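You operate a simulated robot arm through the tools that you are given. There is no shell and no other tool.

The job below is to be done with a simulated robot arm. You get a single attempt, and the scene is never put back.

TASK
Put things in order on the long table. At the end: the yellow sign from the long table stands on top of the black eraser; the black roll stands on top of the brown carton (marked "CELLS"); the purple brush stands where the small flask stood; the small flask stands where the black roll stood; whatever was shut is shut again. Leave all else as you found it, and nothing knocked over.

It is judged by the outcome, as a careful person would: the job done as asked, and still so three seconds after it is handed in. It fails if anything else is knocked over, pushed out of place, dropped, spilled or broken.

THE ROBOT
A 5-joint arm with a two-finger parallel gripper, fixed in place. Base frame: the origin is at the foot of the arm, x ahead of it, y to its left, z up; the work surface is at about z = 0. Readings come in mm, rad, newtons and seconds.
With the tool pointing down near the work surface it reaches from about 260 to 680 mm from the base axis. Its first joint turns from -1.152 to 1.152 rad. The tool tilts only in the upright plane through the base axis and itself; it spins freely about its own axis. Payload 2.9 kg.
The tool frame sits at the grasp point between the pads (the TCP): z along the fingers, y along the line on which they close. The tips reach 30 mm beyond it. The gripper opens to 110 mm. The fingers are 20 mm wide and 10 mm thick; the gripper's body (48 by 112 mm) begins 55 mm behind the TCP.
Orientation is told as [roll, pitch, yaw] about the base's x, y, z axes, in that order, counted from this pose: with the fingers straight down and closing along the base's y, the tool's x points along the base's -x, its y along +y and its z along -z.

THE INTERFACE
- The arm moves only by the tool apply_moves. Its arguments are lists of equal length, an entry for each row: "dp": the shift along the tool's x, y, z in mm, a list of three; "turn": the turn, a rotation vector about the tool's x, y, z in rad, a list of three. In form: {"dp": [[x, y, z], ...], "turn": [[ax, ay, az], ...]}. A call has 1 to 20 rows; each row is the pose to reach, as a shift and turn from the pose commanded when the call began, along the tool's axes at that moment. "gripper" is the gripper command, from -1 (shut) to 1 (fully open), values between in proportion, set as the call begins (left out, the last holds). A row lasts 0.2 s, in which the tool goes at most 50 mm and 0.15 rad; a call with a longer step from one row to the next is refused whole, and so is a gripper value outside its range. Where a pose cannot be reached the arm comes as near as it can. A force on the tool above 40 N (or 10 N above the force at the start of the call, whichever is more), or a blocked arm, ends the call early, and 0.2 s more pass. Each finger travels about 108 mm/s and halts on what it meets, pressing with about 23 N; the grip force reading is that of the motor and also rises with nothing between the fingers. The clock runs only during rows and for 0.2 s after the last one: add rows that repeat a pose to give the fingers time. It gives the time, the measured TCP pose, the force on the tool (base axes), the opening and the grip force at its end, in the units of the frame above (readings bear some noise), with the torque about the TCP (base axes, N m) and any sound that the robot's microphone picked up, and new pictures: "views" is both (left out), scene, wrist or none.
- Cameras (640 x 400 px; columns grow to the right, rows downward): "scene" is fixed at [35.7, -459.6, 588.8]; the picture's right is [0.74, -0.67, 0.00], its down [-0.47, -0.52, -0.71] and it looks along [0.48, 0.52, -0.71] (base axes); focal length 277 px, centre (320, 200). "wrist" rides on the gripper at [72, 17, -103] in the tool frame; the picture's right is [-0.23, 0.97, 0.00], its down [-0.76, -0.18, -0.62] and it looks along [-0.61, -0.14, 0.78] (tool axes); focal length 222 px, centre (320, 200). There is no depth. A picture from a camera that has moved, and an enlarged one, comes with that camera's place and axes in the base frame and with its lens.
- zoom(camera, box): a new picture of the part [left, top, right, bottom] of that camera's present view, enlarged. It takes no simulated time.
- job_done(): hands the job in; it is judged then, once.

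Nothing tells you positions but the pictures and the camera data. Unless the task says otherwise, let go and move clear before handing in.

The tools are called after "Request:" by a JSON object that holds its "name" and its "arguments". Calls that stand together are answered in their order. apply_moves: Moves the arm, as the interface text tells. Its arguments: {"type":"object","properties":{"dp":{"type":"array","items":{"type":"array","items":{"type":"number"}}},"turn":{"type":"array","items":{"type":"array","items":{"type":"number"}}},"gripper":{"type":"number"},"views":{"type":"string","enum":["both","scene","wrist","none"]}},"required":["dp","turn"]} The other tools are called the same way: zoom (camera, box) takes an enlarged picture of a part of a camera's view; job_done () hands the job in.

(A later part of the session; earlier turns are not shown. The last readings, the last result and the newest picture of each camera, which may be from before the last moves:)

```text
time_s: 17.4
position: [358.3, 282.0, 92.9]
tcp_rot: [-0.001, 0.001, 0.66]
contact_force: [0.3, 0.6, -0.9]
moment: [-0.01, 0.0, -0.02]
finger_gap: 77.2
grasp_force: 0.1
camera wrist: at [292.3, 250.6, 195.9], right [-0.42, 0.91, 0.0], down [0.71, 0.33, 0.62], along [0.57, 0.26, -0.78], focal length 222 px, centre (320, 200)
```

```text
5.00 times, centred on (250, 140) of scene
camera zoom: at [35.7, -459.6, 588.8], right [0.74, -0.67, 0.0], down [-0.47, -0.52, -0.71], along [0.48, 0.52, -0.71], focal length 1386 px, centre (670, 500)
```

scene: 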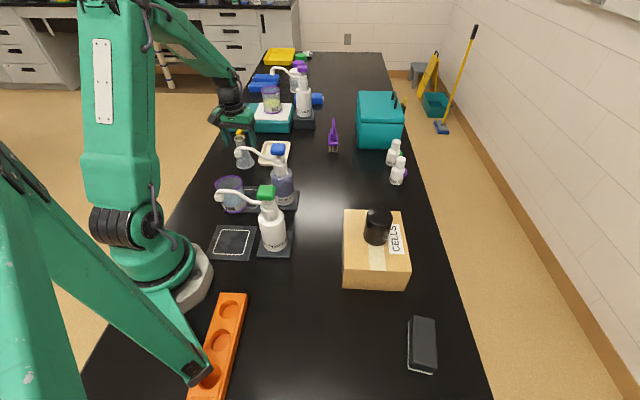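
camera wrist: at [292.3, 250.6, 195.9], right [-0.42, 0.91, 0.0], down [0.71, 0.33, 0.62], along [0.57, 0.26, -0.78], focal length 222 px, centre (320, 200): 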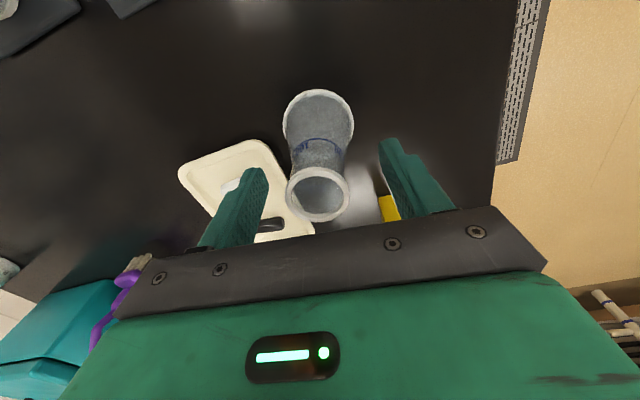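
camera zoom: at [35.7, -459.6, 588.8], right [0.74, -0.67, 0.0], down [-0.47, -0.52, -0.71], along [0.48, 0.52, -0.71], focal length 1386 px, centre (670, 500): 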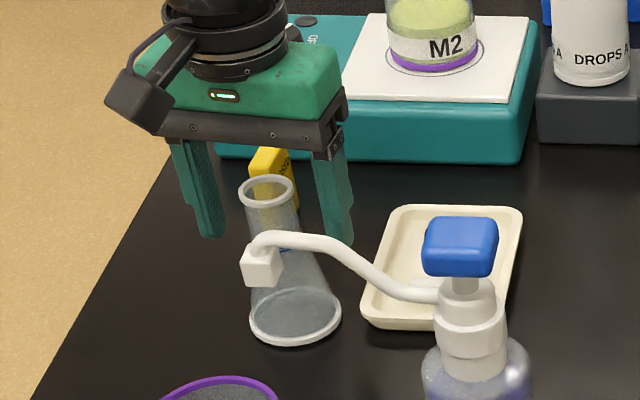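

Request:
{"name": "apply_moves", "arguments": {"dp": [[0, 0, 0], [0, 0, 0], [0, 0, 0], [0, 0, 0]], "turn": [[0, 0, 0], [0, 0, 0], [0, 0, 0], [0, 0, 0]], "gripper": -1}}

Request:
{"name": "zoom", "arguments": {"camera": "scene", "box": [200, 100, 300, 180]}}

Request:
{"name": "zoom", "arguments": {"camera": "wrist", "box": [240, 60, 420, 240]}}

```text
time_s: 18.4
position: [359.2, 282.1, 94.6]
tcp_rot: [0.001, 0.0, 0.661]
contact_force: [-0.7, 0.1, -0.6]
moment: [0.01, 0.01, 0.01]
finger_gap: 34.4
grasp_force: 22.7
camera wrist: at [292.3, 250.6, 196.2], right [-0.42, 0.91, 0.0], down [0.71, 0.33, 0.62], along [0.57, 0.26, -0.78], focal length 222 px, centre (320, 200)
```

scene: 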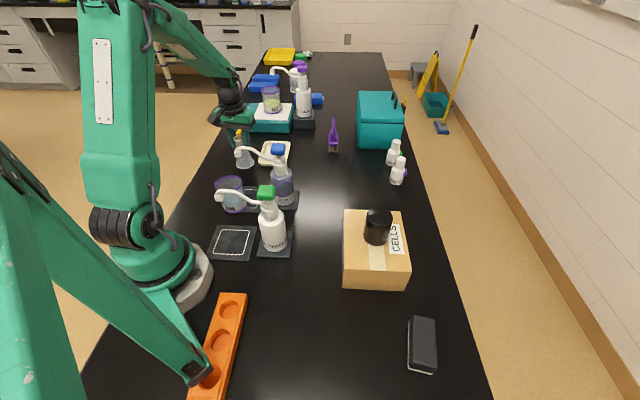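
wrist: 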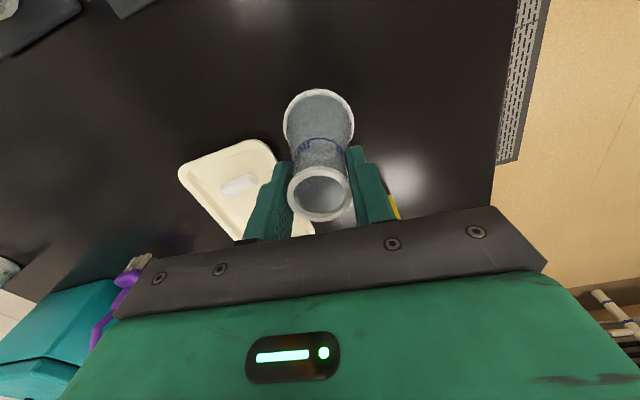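

```text
5.00 times, centred on (250, 140) of scene
camera zoom: at [35.7, -459.6, 588.8], right [0.74, -0.67, 0.0], down [-0.47, -0.52, -0.71], along [0.48, 0.52, -0.71], focal length 1386 px, centre (670, 500)
```

zoom: 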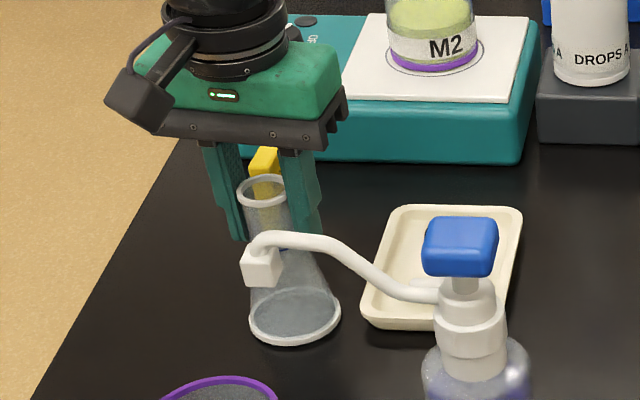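

```text
2.22 times, centred on (330, 150) of wrist
camera zoom: at [292.3, 250.6, 196.2], right [-0.42, 0.91, 0.0], down [0.71, 0.33, 0.62], along [0.57, 0.26, -0.78], focal length 494 px, centre (298, 311)
```

zoom: 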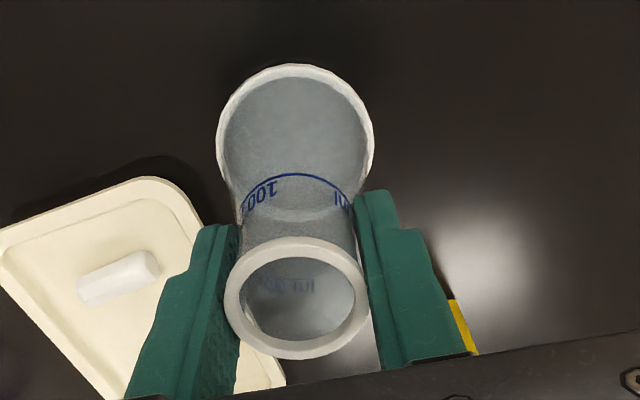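

The flask is gripped at the rim and neck, with a gap of 34 mm. I'll lift it straight up, clear of the pump spout, and carry it to the roll's old spot.

Request:
{"name": "apply_moves", "arguments": {"dp": [[0, 0, -20], [0, 0, -55], [0, 0, -90], [0, 0, -120], [0, 0, -120]], "turn": [[0, 0, 0], [0, 0, 0], [0, 0, 0], [0, 0, 0], [0, 0, 0]]}}

Request:
{"name": "zoom", "arguments": {"camera": "scene", "box": [190, 60, 310, 180]}}

```text
time_s: 19.6
position: [357.6, 281.2, 213.4]
tcp_rot: [0.002, 0.0, 0.662]
contact_force: [-0.7, 0.2, 0.0]
moment: [-0.01, 0.02, -0.01]
finger_gap: 34.4
grasp_force: 22.8
camera wrist: at [291.3, 250.8, 315.8], right [-0.42, 0.91, 0.0], down [0.71, 0.33, 0.62], along [0.57, 0.26, -0.78], focal length 222 px, centre (320, 200)
```

scene: 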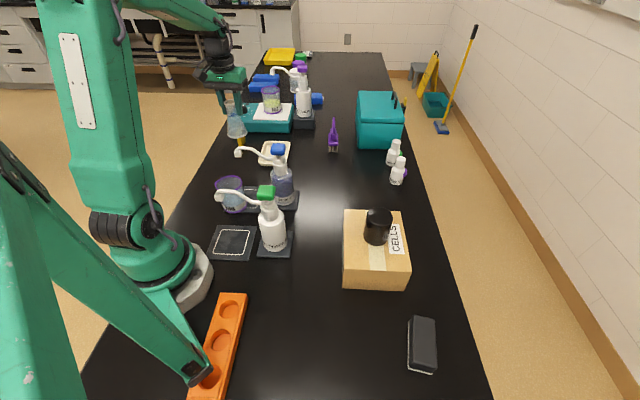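
wrist: 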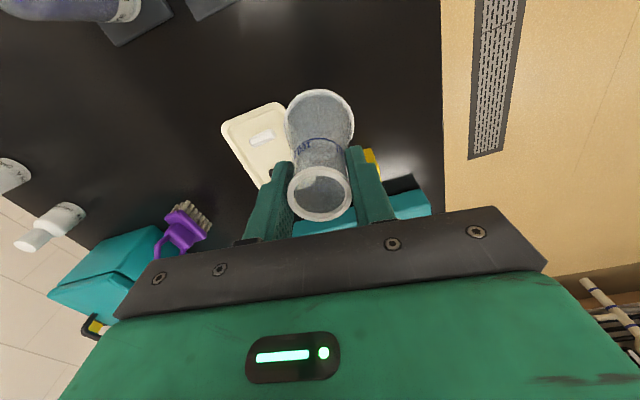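

```text
3.33 times, centred on (250, 120) of scene
camera zoom: at [35.7, -459.6, 588.8], right [0.74, -0.67, 0.0], down [-0.47, -0.52, -0.71], along [0.48, 0.52, -0.71], focal length 924 px, centre (553, 467)
```

zoom: 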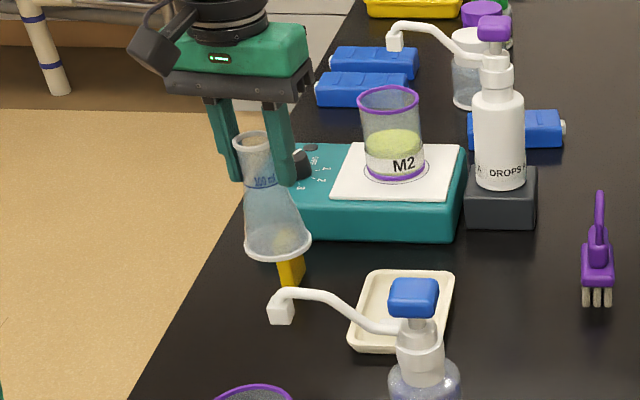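

Request:
{"name": "apply_moves", "arguments": {"dp": [[7.8, -39, 0], [15.6, -78, 0], [23.4, -117, 0], [31.3, -156, 0], [39.1, -195, 0], [46.9, -234, 0], [54.7, -273, 0], [62.5, -311.7, 0], [62.5, -311.7, 0]], "turn": [[0, 0, 0.0825], [0, 0, 0.165], [0, 0, 0.2475], [0, 0, 0.33], [0, 0, 0.4125], [0, 0, 0.495], [0, 0, 0.5775], [0, 0, 0.66], [0, 0, 0.66]], "views": "both"}}

```text
time_s: 21.6
position: [500.6, -3.9, 213.3]
tcp_rot: [0.0, 0.002, -0.001]
contact_force: [-0.3, -0.1, 0.3]
moment: [0.0, 0.0, 0.0]
finger_gap: 34.2
grasp_force: 23.1
camera wrist: at [428.5, 13.3, 315.5], right [0.23, 0.97, 0.0], down [0.76, -0.18, 0.62], along [0.61, -0.14, -0.78], focal length 222 px, centre (320, 200)
```

scene: 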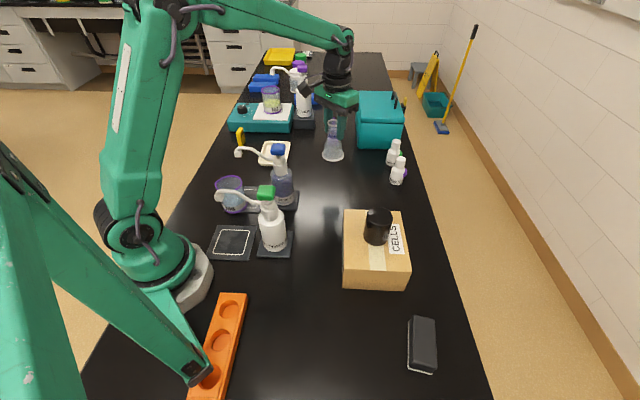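
wrist: 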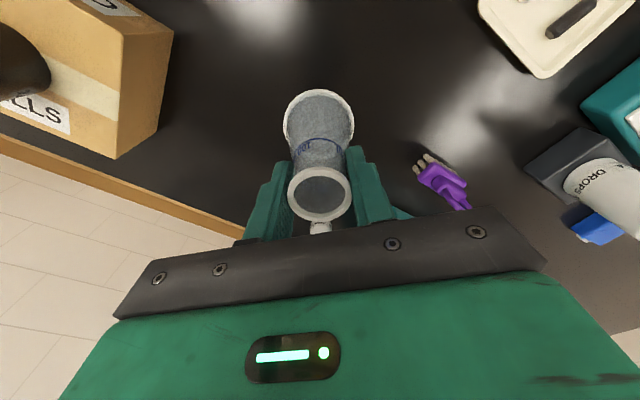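

The flask is above the roll's old spot. I'll lower it most of the way, then feel for the table.

Request:
{"name": "apply_moves", "arguments": {"dp": [[0, 0, 40], [0, 0, 80], [0, 0, 105], [0, 0, 114], [0, 0, 114]], "turn": [[0, 0, 0], [0, 0, 0], [0, 0, 0], [0, 0, 0], [0, 0, 0]], "views": "none"}}

Request:
{"name": "apply_moves", "arguments": {"dp": [[0, 0, 2], [0, 0, 4], [0, 0, 5], [0, 0, 5]], "turn": [[0, 0, 0], [0, 0, 0], [0, 0, 0], [0, 0, 0]], "views": "both"}}

Request:
{"name": "zoom", "arguments": {"camera": "scene", "box": [290, 110, 390, 210]}}

```text
time_s: 22.8
position: [499.3, -3.5, 98.6]
tcp_rot: [0.002, 0.0, 0.0]
contact_force: [-0.3, -0.2, -0.3]
moment: [0.01, -0.01, -0.03]
finger_gap: 34.0
grasp_force: 22.8
```

```text
time_s: 23.8
position: [499.0, -2.9, 94.6]
tcp_rot: [0.0, 0.0, 0.0]
contact_force: [0.5, -0.1, -1.0]
moment: [0.02, 0.0, 0.01]
finger_gap: 33.9
grasp_force: 23.0
camera wrist: at [428.9, 13.8, 196.7], right [0.23, 0.97, 0.0], down [0.76, -0.18, 0.62], along [0.61, -0.14, -0.78], focal length 222 px, centre (320, 200)
```

scene: 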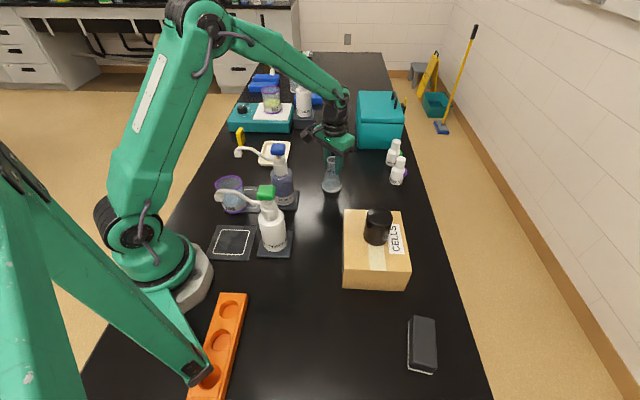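
wrist: 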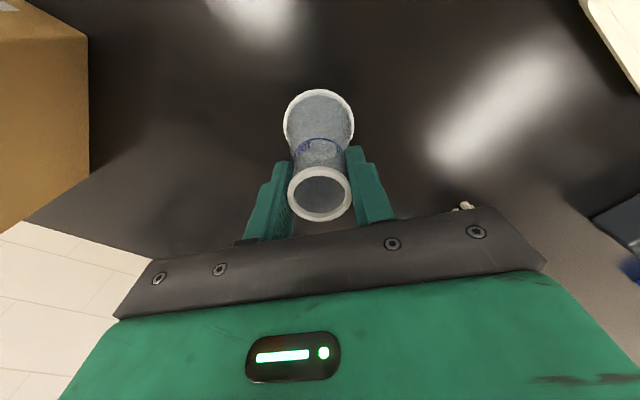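

```text
4.00 times, centred on (340, 160) of scene
camera zoom: at [35.7, -459.6, 588.8], right [0.74, -0.67, 0.0], down [-0.47, -0.52, -0.71], along [0.48, 0.52, -0.71], focal length 1109 px, centre (240, 360)
```

zoom: 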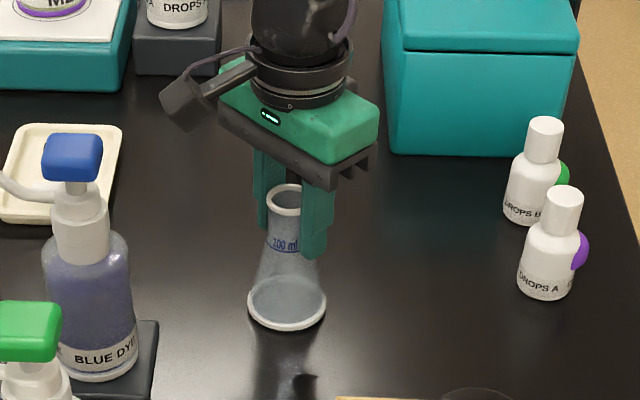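

Request:
{"name": "apply_moves", "arguments": {"dp": [[0, 0, 0.7], [0, 0, 1.4], [0, 0, 1.4]], "turn": [[0, 0, 0], [0, 0, 0], [0, 0, 0]], "views": "none"}}

```text
time_s: 24.6
position: [500.8, -3.7, 94.0]
tcp_rot: [-0.001, 0.0, 0.0]
contact_force: [-3.0, -1.7, 13.4]
moment: [0.15, 0.39, 0.05]
finger_gap: 33.9
grasp_force: 23.3
```

Request:
{"name": "apply_moves", "arguments": {"dp": [[0, 0, -0.8], [0, 0, -0.8]], "turn": [[0, 0, 0], [0, 0, 0]], "views": "none"}}

Request:
{"name": "apply_moves", "arguments": {"dp": [[0, 0, 0], [0, 0, 0], [0, 0, 0]], "turn": [[0, 0, 0], [0, 0, 0], [0, 0, 0]], "gripper": 0.4, "views": "both"}}

```text
time_s: 25.2
position: [500.1, -3.3, 95.0]
tcp_rot: [0.0, -0.003, -0.001]
contact_force: [2.6, -0.1, 6.0]
moment: [0.0, -0.12, 0.0]
finger_gap: 33.9
grasp_force: 22.5
```

```text
time_s: 26.0
position: [499.3, -3.1, 94.7]
tcp_rot: [-0.001, -0.001, 0.0]
contact_force: [0.8, -0.1, 0.2]
moment: [0.01, 0.01, -0.02]
finger_gap: 76.9
grasp_force: 0.1
camera wrist: at [428.7, 13.8, 196.3], right [0.23, 0.97, 0.0], down [0.76, -0.18, 0.62], along [0.61, -0.14, -0.78], focal length 222 px, centre (320, 200)
```

scene: 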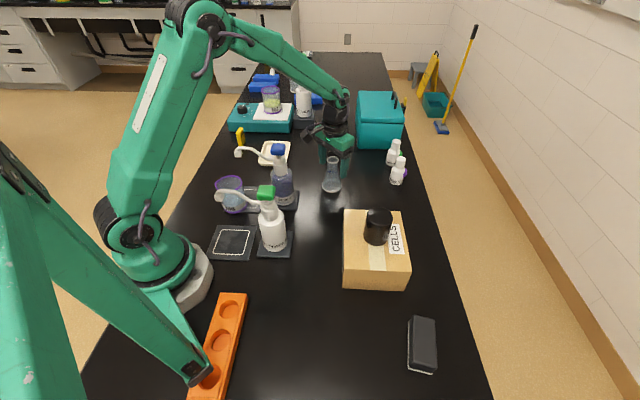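
wrist: 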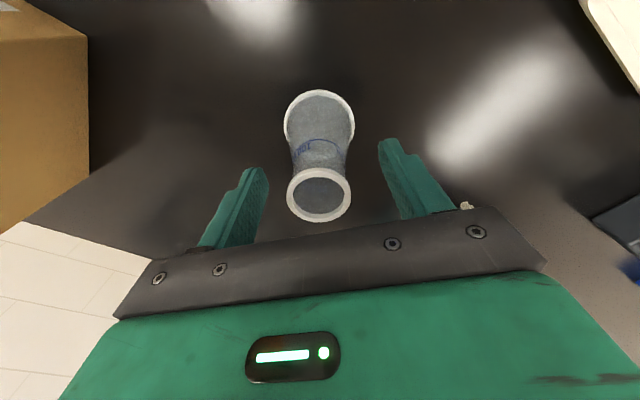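

The flask stands on the roll's old spot. I'll rise straight up, then move toward the brush for a close look.

Request:
{"name": "apply_moves", "arguments": {"dp": [[0, 0, -30], [0, 0, -75], [0, 0, -120], [0, 0, -160], [-20, 31, -160], [-40, 62, -160], [-60, 93, -160], [-60, 93, -160]], "turn": [[0, 0, 0], [0, 0, 0], [0, 0, 0], [0, 0, 0], [0, 0, -0.07], [0, 0, -0.14], [0, 0, -0.2], [0, 0, -0.2]], "gripper": 0.4}}

Request:
{"name": "zoom", "arguments": {"camera": "wrist", "box": [290, 80, 410, 200]}}

Request:
{"name": "zoom", "arguments": {"camera": "scene", "box": [290, 110, 390, 210]}}

```text
time_s: 27.8
position: [558.8, 91.2, 256.1]
tcp_rot: [0.001, 0.0, 0.201]
contact_force: [0.0, 0.0, -0.6]
moment: [-0.04, 0.0, -0.01]
finger_gap: 77.1
grasp_force: 0.0
camera wrist: at [485.7, 92.5, 357.9], right [0.03, 1.0, 0.0], down [0.78, -0.02, 0.62], along [0.62, -0.02, -0.78], focal length 222 px, centre (320, 200)
```

scene: 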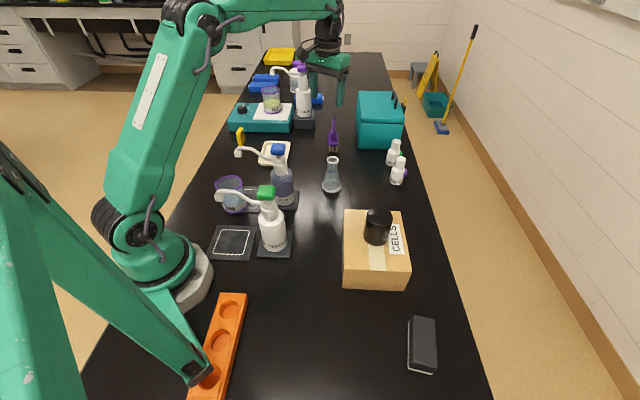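
wrist: 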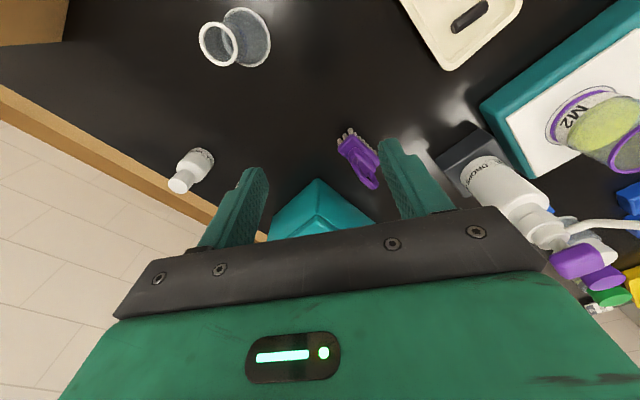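

```text
3.33 times, centred on (350, 140) of wrist
camera zoom: at [485.7, 92.5, 357.9], right [0.03, 1.0, 0.0], down [0.78, -0.02, 0.62], along [0.62, -0.02, -0.78], focal length 740 px, centre (220, 400)
```

zoom: 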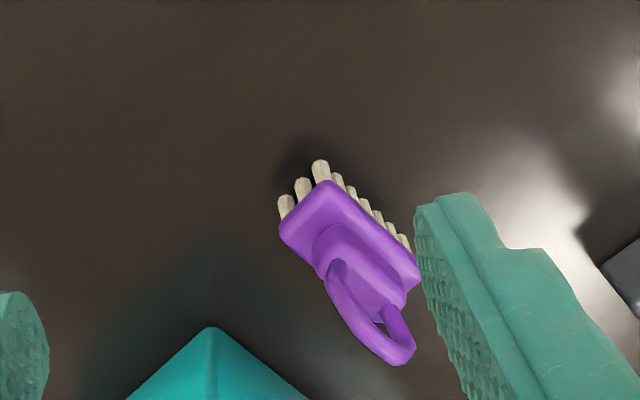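

```text
4.00 times, centred on (340, 160) of scene
camera zoom: at [35.7, -459.6, 588.8], right [0.74, -0.67, 0.0], down [-0.47, -0.52, -0.71], along [0.48, 0.52, -0.71], focal length 1109 px, centre (240, 360)
```

zoom: 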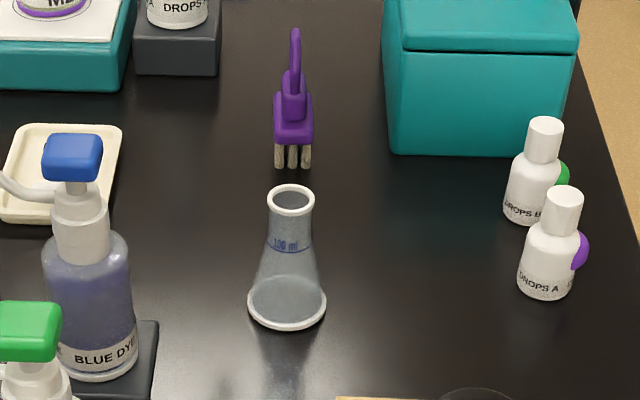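

The flask stands upright on the roll's old spot. The brush block is about 70 × 33 mm, centred near (655, 152) with its long axis at about 45°. I'll move above it, aligned to close across its narrow side.

Request:
{"name": "apply_moves", "arguments": {"dp": [[-21.6, 8.4, 8], [-43.3, 16.8, 18], [-64.9, 25.3, 28], [-86.6, 33.7, 38], [-108.2, 42.1, 46], [-108.2, 42.1, 46]], "turn": [[0, 0, -0.117], [0, 0, -0.234], [0, 0, -0.351], [0, 0, -0.468], [0, 0, -0.584], [0, 0, -0.584]], "gripper": 0.4}}

Request:
{"name": "zoom", "arguments": {"camera": "wrist", "box": [250, 60, 390, 200]}}

Request:
{"name": "zoom", "arguments": {"camera": "scene", "box": [290, 50, 410, 170]}}

```text
time_s: 29.2
position: [636.9, 149.6, 202.8]
tcp_rot: [0.001, 0.001, 0.786]
contact_force: [-0.9, -0.6, -0.3]
moment: [-0.02, -0.02, 0.0]
finger_gap: 76.9
grasp_force: 0.1
out of reach, approached as far as the arm can: row 5, 6
camera wrist: at [575.8, 110.9, 305.0], right [-0.53, 0.85, 0.0], down [0.66, 0.41, 0.62], along [0.53, 0.33, -0.78], focal length 222 px, centre (320, 200)
```

scene: 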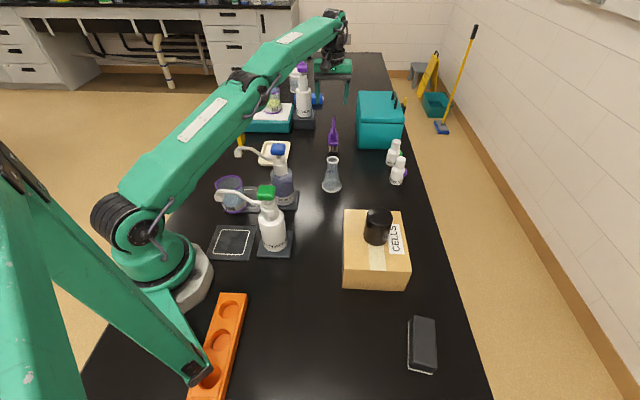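
wrist: 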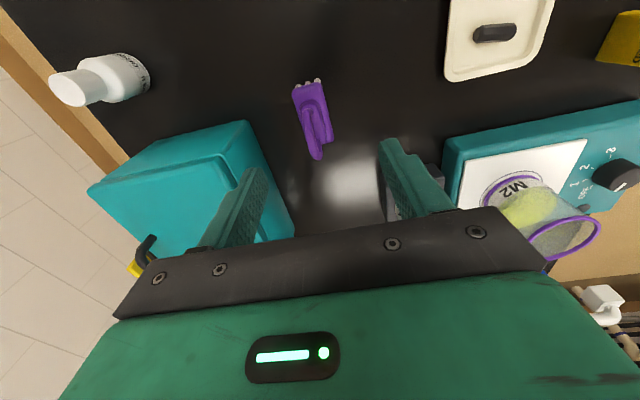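

```text
2.86 times, centred on (320, 130) of wrist
camera zoom: at [575.8, 110.9, 305.0], right [-0.53, 0.85, 0.0], down [0.66, 0.41, 0.62], along [0.53, 0.33, -0.78], focal length 635 px, centre (320, 400)
```

zoom: 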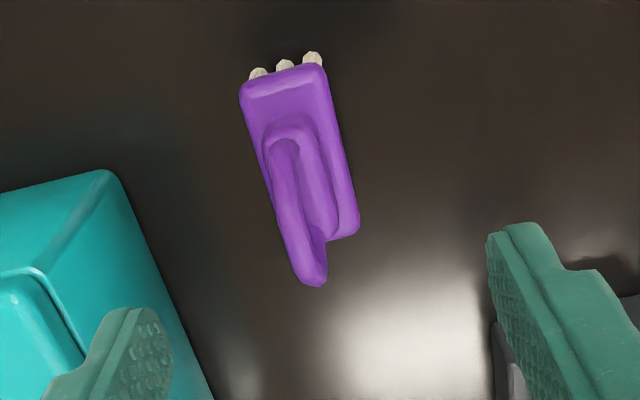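

```text
3.33 times, centred on (350, 110) of scene
camera zoom: at [35.7, -459.6, 588.8], right [0.74, -0.67, 0.0], down [-0.47, -0.52, -0.71], along [0.48, 0.52, -0.71], focal length 924 px, centre (220, 500)
```

zoom: 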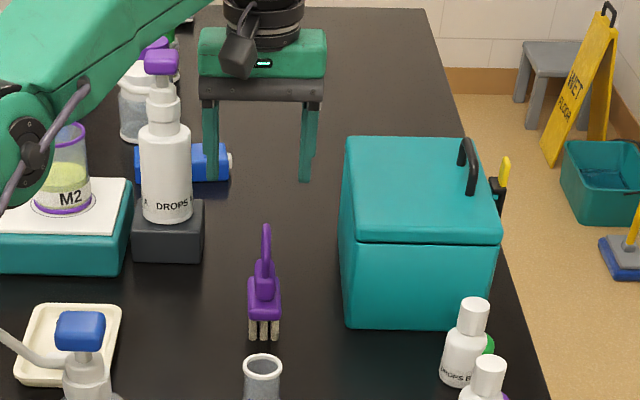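

The arm can't reach that far out at this height, so it stopped short at a radius of about 654. The brush centre now measures (654.5, 153). I'll check which pose is currently commanded before descending, since reach should improve lower down.

Request:
{"name": "apply_moves", "arguments": {"dp": [[0, 0, 0]], "turn": [[0, 0, 0]], "views": "none"}}

```text
time_s: 29.6
position: [638.0, 150.8, 203.2]
tcp_rot: [-0.002, 0.0, 0.784]
contact_force: [-0.1, 0.0, -0.2]
moment: [0.04, 0.05, 0.02]
finger_gap: 76.9
grasp_force: 0.1
```

The commanded pose was reset to where the arm actually stopped. I'll descend to about z = 130 while extending over the brush.

Request:
{"name": "apply_moves", "arguments": {"dp": [[0, 0, 30], [-4, -3, 50], [-10, -7, 64], [-13.6, -9.75, 75], [-13.6, -9.75, 75]], "turn": [[0, 0, 0], [0, 0, 0], [0, 0, 0], [0, 0, 0], [0, 0, 0]], "gripper": 0.4}}

Request:
{"name": "zoom", "arguments": {"camera": "wrist", "box": [230, 60, 410, 220]}}

Request:
{"name": "zoom", "arguments": {"camera": "scene", "box": [290, 50, 410, 170]}}

```text
time_s: 30.8
position: [653.7, 151.1, 127.6]
tcp_rot: [0.0, -0.001, 0.784]
contact_force: [-0.7, 0.0, 0.5]
moment: [0.01, 0.0, -0.02]
finger_gap: 76.9
grasp_force: 0.0
camera wrist: at [591.6, 112.5, 229.8], right [-0.53, 0.85, 0.0], down [0.66, 0.41, 0.62], along [0.53, 0.33, -0.78], focal length 222 px, centre (320, 200)
```

scene: 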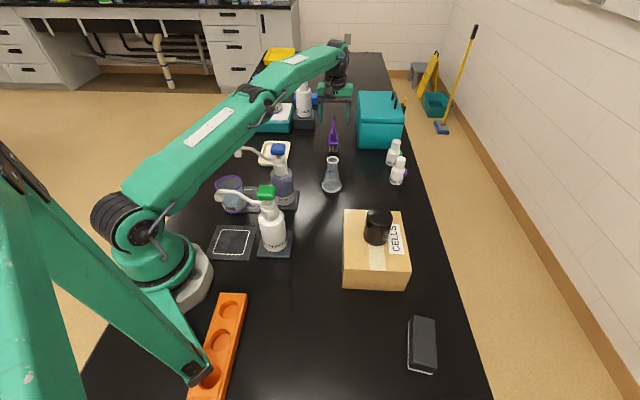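
wrist: 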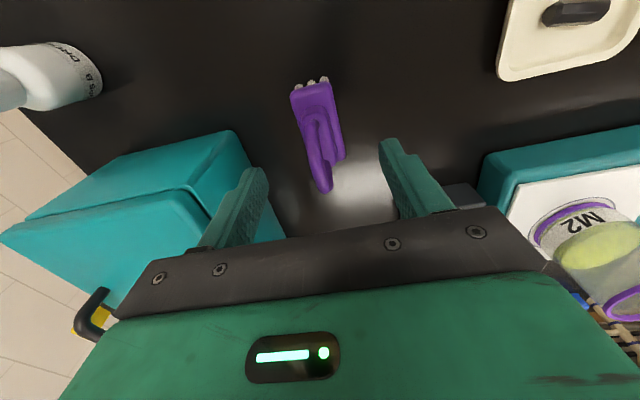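

```text
2.50 times, centred on (320, 140) of wrist
camera zoom: at [591.6, 112.5, 229.8], right [-0.53, 0.85, 0.0], down [0.66, 0.41, 0.62], along [0.53, 0.33, -0.78], focal length 555 px, centre (320, 350)
```

zoom: 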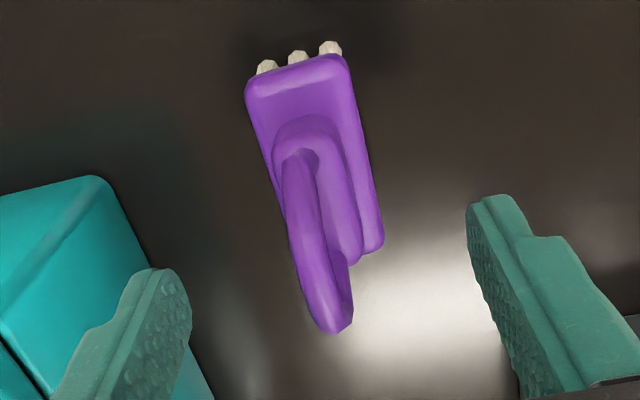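

```text
3.33 times, centred on (350, 110) of scene
camera zoom: at [35.7, -459.6, 588.8], right [0.74, -0.67, 0.0], down [-0.47, -0.52, -0.71], along [0.48, 0.52, -0.71], focal length 924 px, centre (220, 500)
```

zoom: 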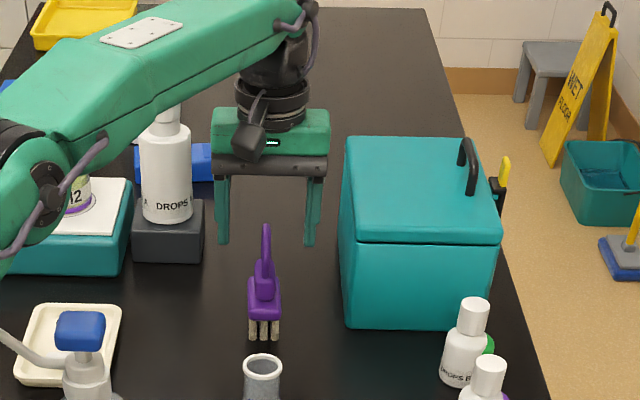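

The arm reaches (654, 152) at z = 128, right over the brush. I'll lower to about z = 80 so the pads sit beside the stem, just above the block.

Request:
{"name": "apply_moves", "arguments": {"dp": [[0, 0, 20], [0, 0, 35], [0, 0, 43], [0, 0, 47], [0, 0, 47]], "turn": [[0, 0, 0], [0, 0, 0], [0, 0, 0], [0, 0, 0], [0, 0, 0]], "gripper": 0.4}}

Request:
{"name": "zoom", "arguments": {"camera": "wrist", "box": [230, 60, 410, 220]}}

Request:
{"name": "zoom", "arguments": {"camera": "scene", "box": [300, 70, 380, 170]}}

```text
time_s: 32.0
position: [654.0, 150.0, 80.4]
tcp_rot: [0.0, 0.0, 0.784]
contact_force: [-0.4, -0.5, -0.4]
moment: [0.02, -0.03, 0.0]
finger_gap: 77.0
grasp_force: 0.3
camera wrist: at [591.4, 111.4, 182.8], right [-0.53, 0.85, 0.0], down [0.66, 0.41, 0.62], along [0.53, 0.33, -0.78], focal length 222 px, centre (320, 200)
```

scene: 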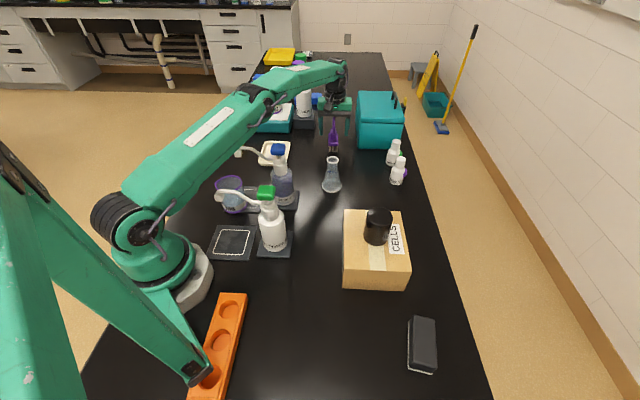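
wrist: 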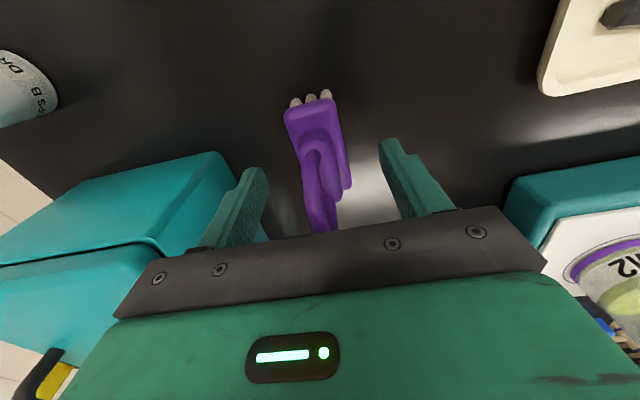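

```text
2.50 times, centred on (320, 140) of wrist
camera zoom: at [591.4, 111.4, 182.8], right [-0.53, 0.85, 0.0], down [0.66, 0.41, 0.62], along [0.53, 0.33, -0.78], focal length 555 px, centre (320, 350)
```

zoom: 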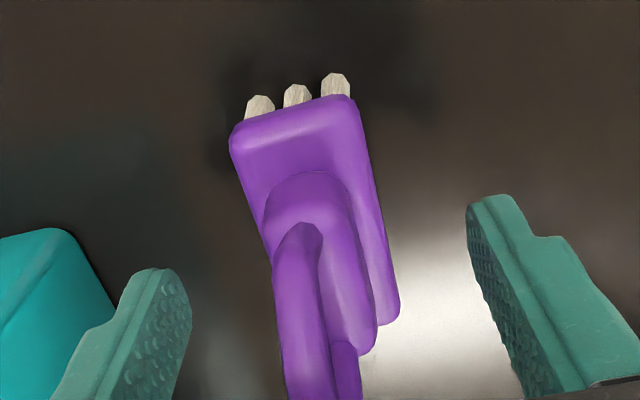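

```text
4.00 times, centred on (340, 120) of scene
camera zoom: at [35.7, -459.6, 588.8], right [0.74, -0.67, 0.0], down [-0.47, -0.52, -0.71], along [0.48, 0.52, -0.71], focal length 1109 px, centre (240, 520)
```

zoom: 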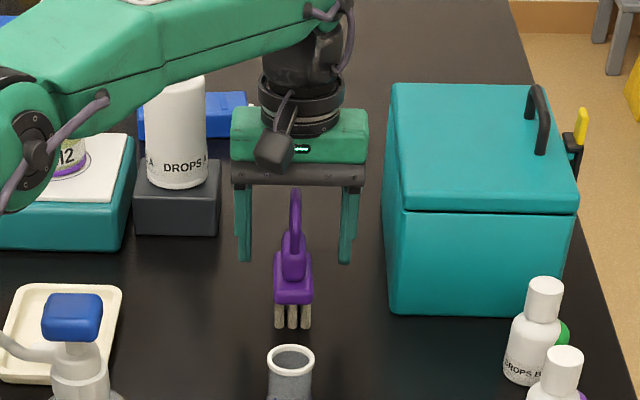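

The stem looks centred between the pads. I'll close on it.

Request:
{"name": "apply_moves", "arguments": {"dp": [[0, 0, 0], [0, 0, 0], [0, 0, 0], [0, 0, 0]], "turn": [[0, 0, 0], [0, 0, 0], [0, 0, 0], [0, 0, 0]], "gripper": -1}}

Request:
{"name": "zoom", "arguments": {"camera": "wrist", "box": [230, 60, 410, 220]}}

Request:
{"name": "zoom", "arguments": {"camera": "scene", "box": [300, 70, 380, 170]}}

```text
time_s: 33.0
position: [653.4, 150.9, 81.3]
tcp_rot: [0.0, 0.0, 0.785]
contact_force: [-1.8, 0.0, 0.1]
moment: [0.01, 0.0, -0.02]
finger_gap: 21.2
grasp_force: 23.1
camera wrist: at [591.4, 111.4, 183.0], right [-0.53, 0.85, 0.0], down [0.66, 0.41, 0.62], along [0.53, 0.33, -0.78], focal length 222 px, centre (320, 200)
```

scene: 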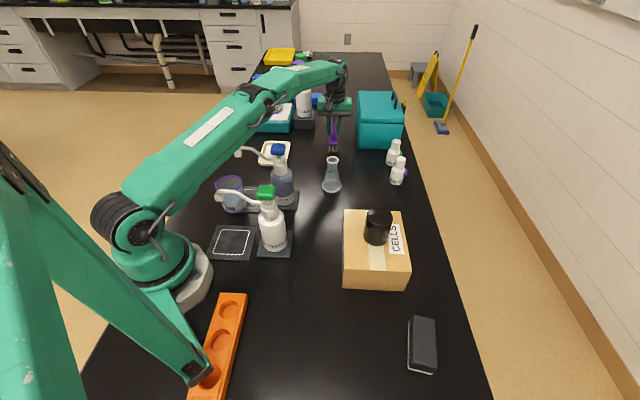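
wrist: 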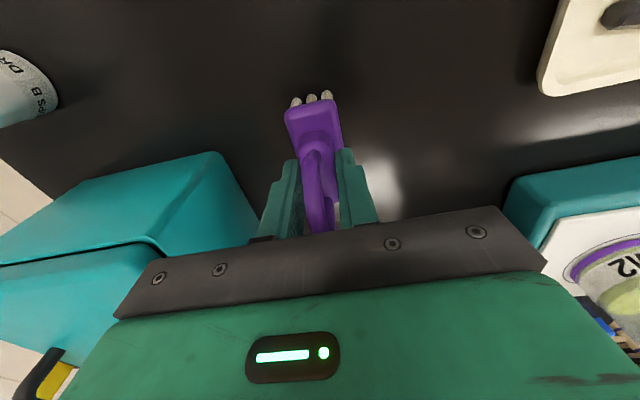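

```text
2.50 times, centred on (320, 140) of wrist
camera zoom: at [591.4, 111.4, 183.0], right [-0.53, 0.85, 0.0], down [0.66, 0.41, 0.62], along [0.53, 0.33, -0.78], focal length 555 px, centre (320, 350)
```

zoom: 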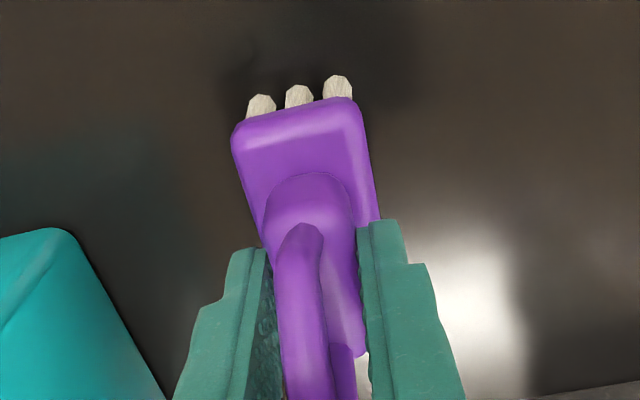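

```text
4.00 times, centred on (340, 120) of scene
camera zoom: at [35.7, -459.6, 588.8], right [0.74, -0.67, 0.0], down [-0.47, -0.52, -0.71], along [0.48, 0.52, -0.71], focal length 1109 px, centre (240, 520)
```

zoom: 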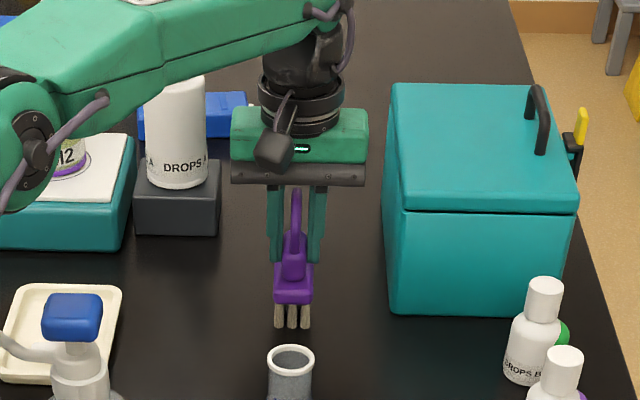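

The brush stem is gripped, with a gap of 21 mm. I'll lift it and carry it at the same orientation to the flask's old spot.

Request:
{"name": "apply_moves", "arguments": {"dp": [[0, 0, -15], [0, 0, -40], [13, 33, -55], [27, 68, -65], [41, 103, -75], [55, 138, -80], [69, 173, -85], [83, 208, -90], [97, 243, -90], [110, 276, -90], [119.4, 300.8, -90], [119.4, 300.8, -90]], "turn": [[0, 0, 0], [0, 0, 0], [0, 0, 0], [0, 0, 0], [0, 0, 0], [0, 0, 0], [0, 0, 0], [0, 0, 0], [0, 0, 0], [0, 0, 0], [0, 0, 0], [0, 0, 0]]}}

Request:
{"name": "zoom", "arguments": {"camera": "scene", "box": [190, 80, 310, 200]}}

```text
time_s: 35.6
position: [358.3, 278.6, 170.1]
tcp_rot: [0.0, -0.001, 0.784]
contact_force: [0.5, 0.8, -0.6]
moment: [0.02, -0.01, -0.04]
finger_gap: 21.0
grasp_force: 23.0
camera wrist: at [296.1, 240.5, 272.5], right [-0.53, 0.85, 0.0], down [0.67, 0.41, 0.62], along [0.53, 0.33, -0.78], focal length 222 px, centre (320, 200)
```

scene: 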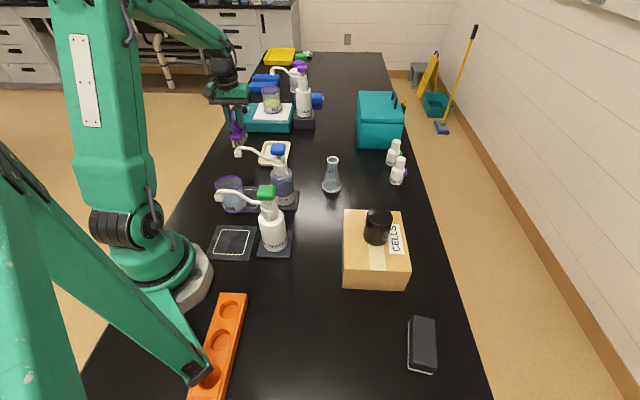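
wrist: 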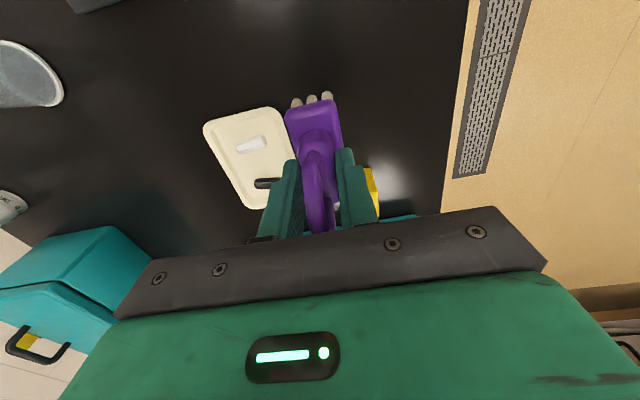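

```text
3.33 times, centred on (250, 140) of scene
camera zoom: at [35.7, -459.6, 588.8], right [0.74, -0.67, 0.0], down [-0.47, -0.52, -0.71], along [0.48, 0.52, -0.71], focal length 924 px, centre (553, 400)
```

zoom: 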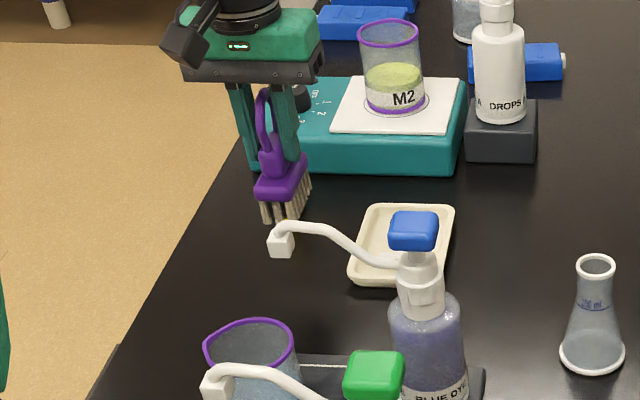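

The brush is above the flask's old spot. I'll lower it and feel for the table.

Request:
{"name": "apply_moves", "arguments": {"dp": [[0, 0, 35], [0, 0, 65], [0, 0, 80], [0, 0, 86], [0, 0, 86]], "turn": [[0, 0, 0], [0, 0, 0], [0, 0, 0], [0, 0, 0], [0, 0, 0]], "views": "none"}}

Request:
{"name": "apply_moves", "arguments": {"dp": [[0, 0, 1], [0, 0, 2], [0, 0, 3], [0, 0, 3]], "turn": [[0, 0, 0], [0, 0, 0], [0, 0, 0], [0, 0, 0]], "views": "both"}}

Request:
{"name": "zoom", "arguments": {"camera": "scene", "box": [190, 80, 310, 200]}}

```text
time_s: 36.8
position: [358.2, 280.4, 83.5]
tcp_rot: [0.0, -0.001, 0.784]
contact_force: [0.2, 1.3, -0.3]
moment: [-0.01, 0.02, 0.03]
finger_gap: 21.2
grasp_force: 22.9
```

```text
time_s: 37.8
position: [357.5, 279.2, 81.1]
tcp_rot: [0.0, -0.001, 0.782]
contact_force: [-0.8, 0.0, -0.8]
moment: [0.02, 0.01, -0.03]
finger_gap: 21.0
grasp_force: 23.0
camera wrist: at [295.3, 240.2, 183.6], right [-0.53, 0.85, 0.0], down [0.66, 0.41, 0.62], along [0.53, 0.33, -0.78], focal length 222 px, centre (320, 200)
```

scene: 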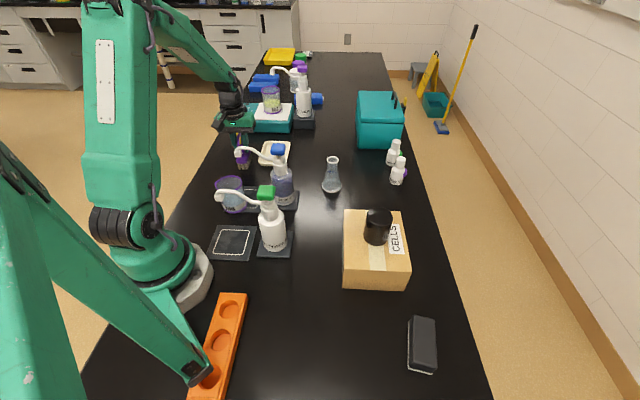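
wrist: 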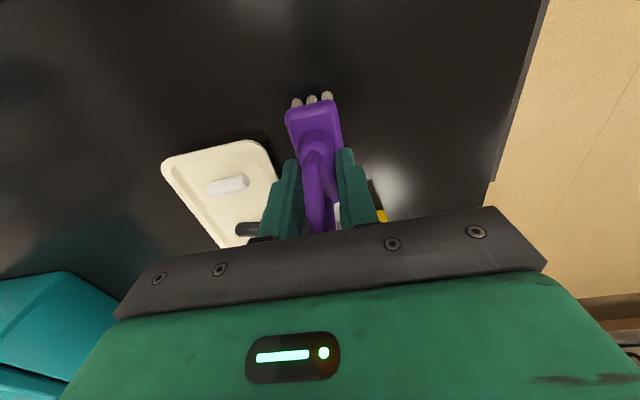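

```text
3.33 times, centred on (250, 140) of scene
camera zoom: at [35.7, -459.6, 588.8], right [0.74, -0.67, 0.0], down [-0.47, -0.52, -0.71], along [0.48, 0.52, -0.71], focal length 924 px, centre (553, 400)
```

zoom: 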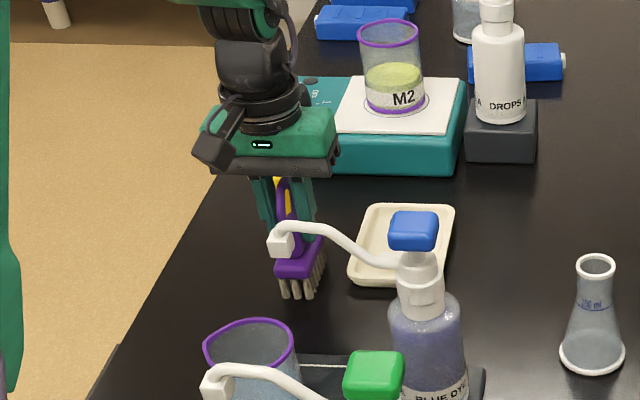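

Request:
{"name": "apply_moves", "arguments": {"dp": [[0, 0, 0.7], [0, 0, 1.4], [0, 0, 1.4]], "turn": [[0, 0, 0], [0, 0, 0], [0, 0, 0]], "views": "none"}}

```text
time_s: 38.6
position: [355.6, 279.4, 81.3]
tcp_rot: [0.001, 0.0, 0.784]
contact_force: [-1.7, -3.1, 10.2]
moment: [-0.2, 0.16, 0.01]
finger_gap: 21.1
grasp_force: 22.7
```

Request:
{"name": "apply_moves", "arguments": {"dp": [[0, 0, -0.6], [0, 0, -0.6]], "turn": [[0, 0, 0], [0, 0, 0]], "views": "none"}}

Request:
{"name": "apply_moves", "arguments": {"dp": [[0, 0, 0], [0, 0, 0], [0, 0, 0]], "turn": [[0, 0, 0], [0, 0, 0], [0, 0, 0]], "gripper": 0.2, "views": "both"}}

Request:
{"name": "zoom", "arguments": {"camera": "scene", "box": [200, 100, 300, 190]}}

```text
time_s: 39.2
position: [356.7, 279.4, 79.4]
tcp_rot: [0.0, -0.001, 0.784]
contact_force: [0.8, -0.8, 3.0]
moment: [0.01, -0.05, -0.04]
finger_gap: 21.3
grasp_force: 23.1
```

```text
time_s: 40.0
position: [356.9, 279.4, 81.7]
tcp_rot: [0.0, -0.001, 0.783]
contact_force: [0.8, -1.0, 0.4]
moment: [0.01, 0.0, 0.01]
finger_gap: 66.1
grasp_force: 0.0
camera wrist: at [294.7, 240.5, 182.9], right [-0.53, 0.85, 0.0], down [0.66, 0.41, 0.62], along [0.53, 0.33, -0.78], focal length 222 px, centre (320, 200)
```

scene: 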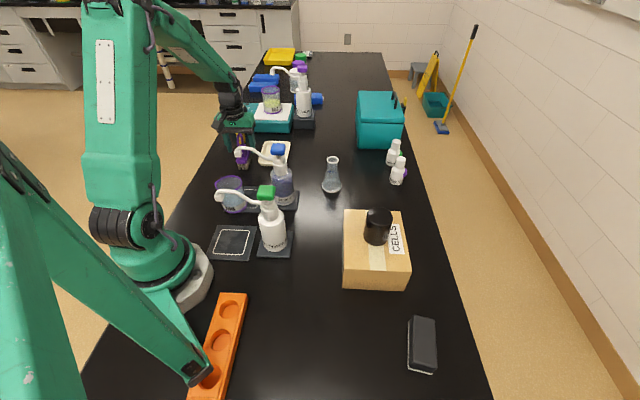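
wrist: 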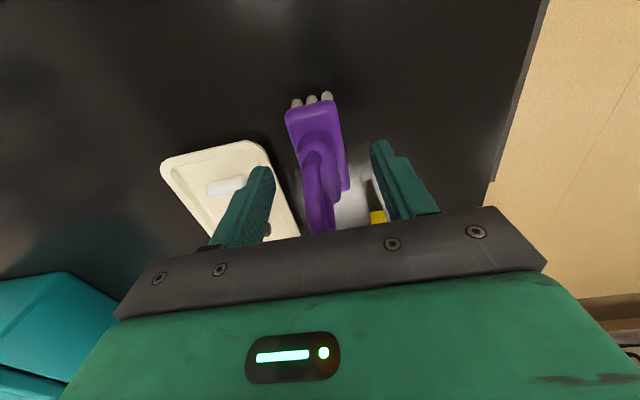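

```text
4.44 times, centred on (250, 145) of scene
camera zoom: at [35.7, -459.6, 588.8], right [0.74, -0.67, 0.0], down [-0.47, -0.52, -0.71], along [0.48, 0.52, -0.71], focal length 1232 px, centre (631, 444)
```

zoom: 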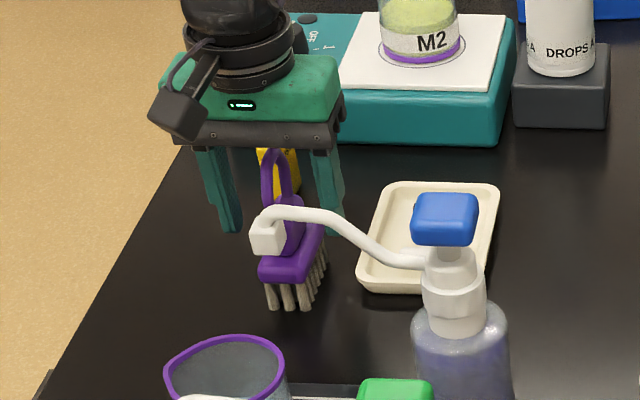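

The brush stands where the flask was. I'll lift off vertically and move over the sign.

Request:
{"name": "apply_moves", "arguments": {"dp": [[0, 0, -30], [0, 0, -75], [0, 0, -120], [0, 0, -150], [-41, 13, -150], [-82, 26, -150], [-122.8, 39.4, -145], [-122.8, 39.4, -145]], "turn": [[0, 0, 0], [0, 0, 0], [0, 0, 0], [0, 0, 0], [0, 0, 0.015], [0, 0, 0.03], [0, 0, 0.045], [0, 0, 0.045]], "gripper": 0.2}}

Request:
{"name": "zoom", "arguments": {"camera": "wrist", "box": [250, 40, 390, 180]}}

Request:
{"name": "zoom", "arguments": {"camera": "scene", "box": [200, 100, 300, 190]}}

```text
time_s: 41.8
position: [415.7, 395.0, 227.0]
tcp_rot: [0.0, 0.0, 0.739]
contact_force: [0.3, -1.3, 0.3]
moment: [0.02, 0.0, -0.02]
finger_gap: 65.9
grasp_force: 0.1
camera wrist: at [352.5, 358.4, 328.9], right [-0.49, 0.87, 0.0], down [0.68, 0.38, 0.62], along [0.54, 0.3, -0.78], focal length 222 px, centre (320, 200)
```

scene: 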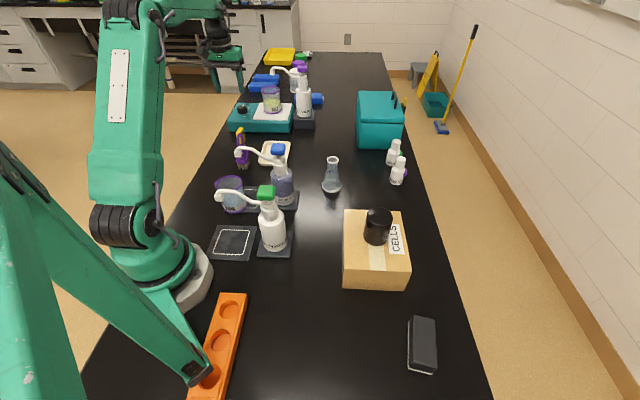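
wrist: 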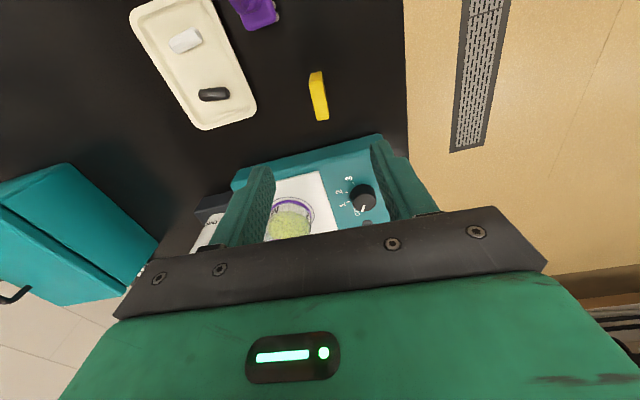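

```text
2.86 times, centred on (320, 110) of wrist
camera zoom: at [352.5, 358.4, 328.9], right [-0.49, 0.87, 0.0], down [0.68, 0.38, 0.62], along [0.54, 0.3, -0.78], focal length 635 px, centre (320, 457)
```

zoom: 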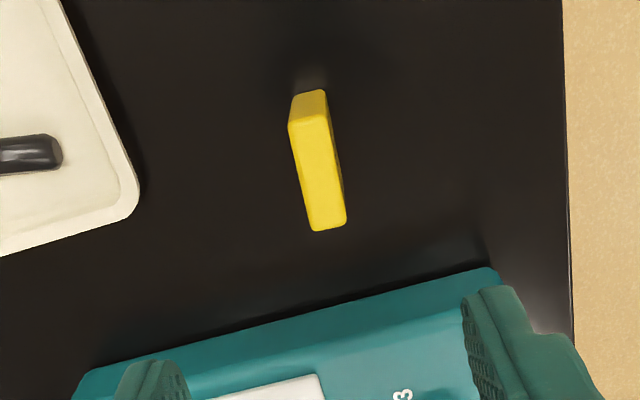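

```text
4.44 times, centred on (250, 145) of scene
camera zoom: at [35.7, -459.6, 588.8], right [0.74, -0.67, 0.0], down [-0.47, -0.52, -0.71], along [0.48, 0.52, -0.71], focal length 1232 px, centre (631, 444)
```

zoom: 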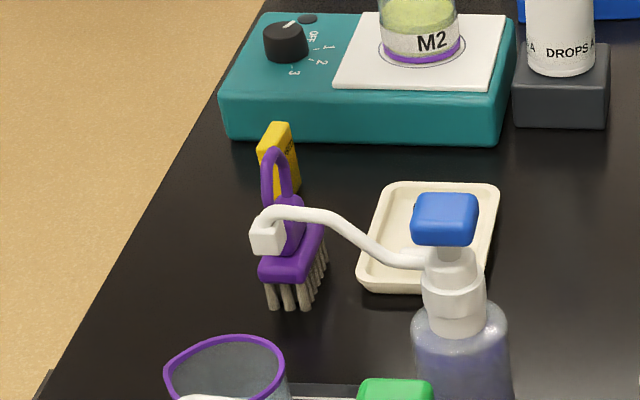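

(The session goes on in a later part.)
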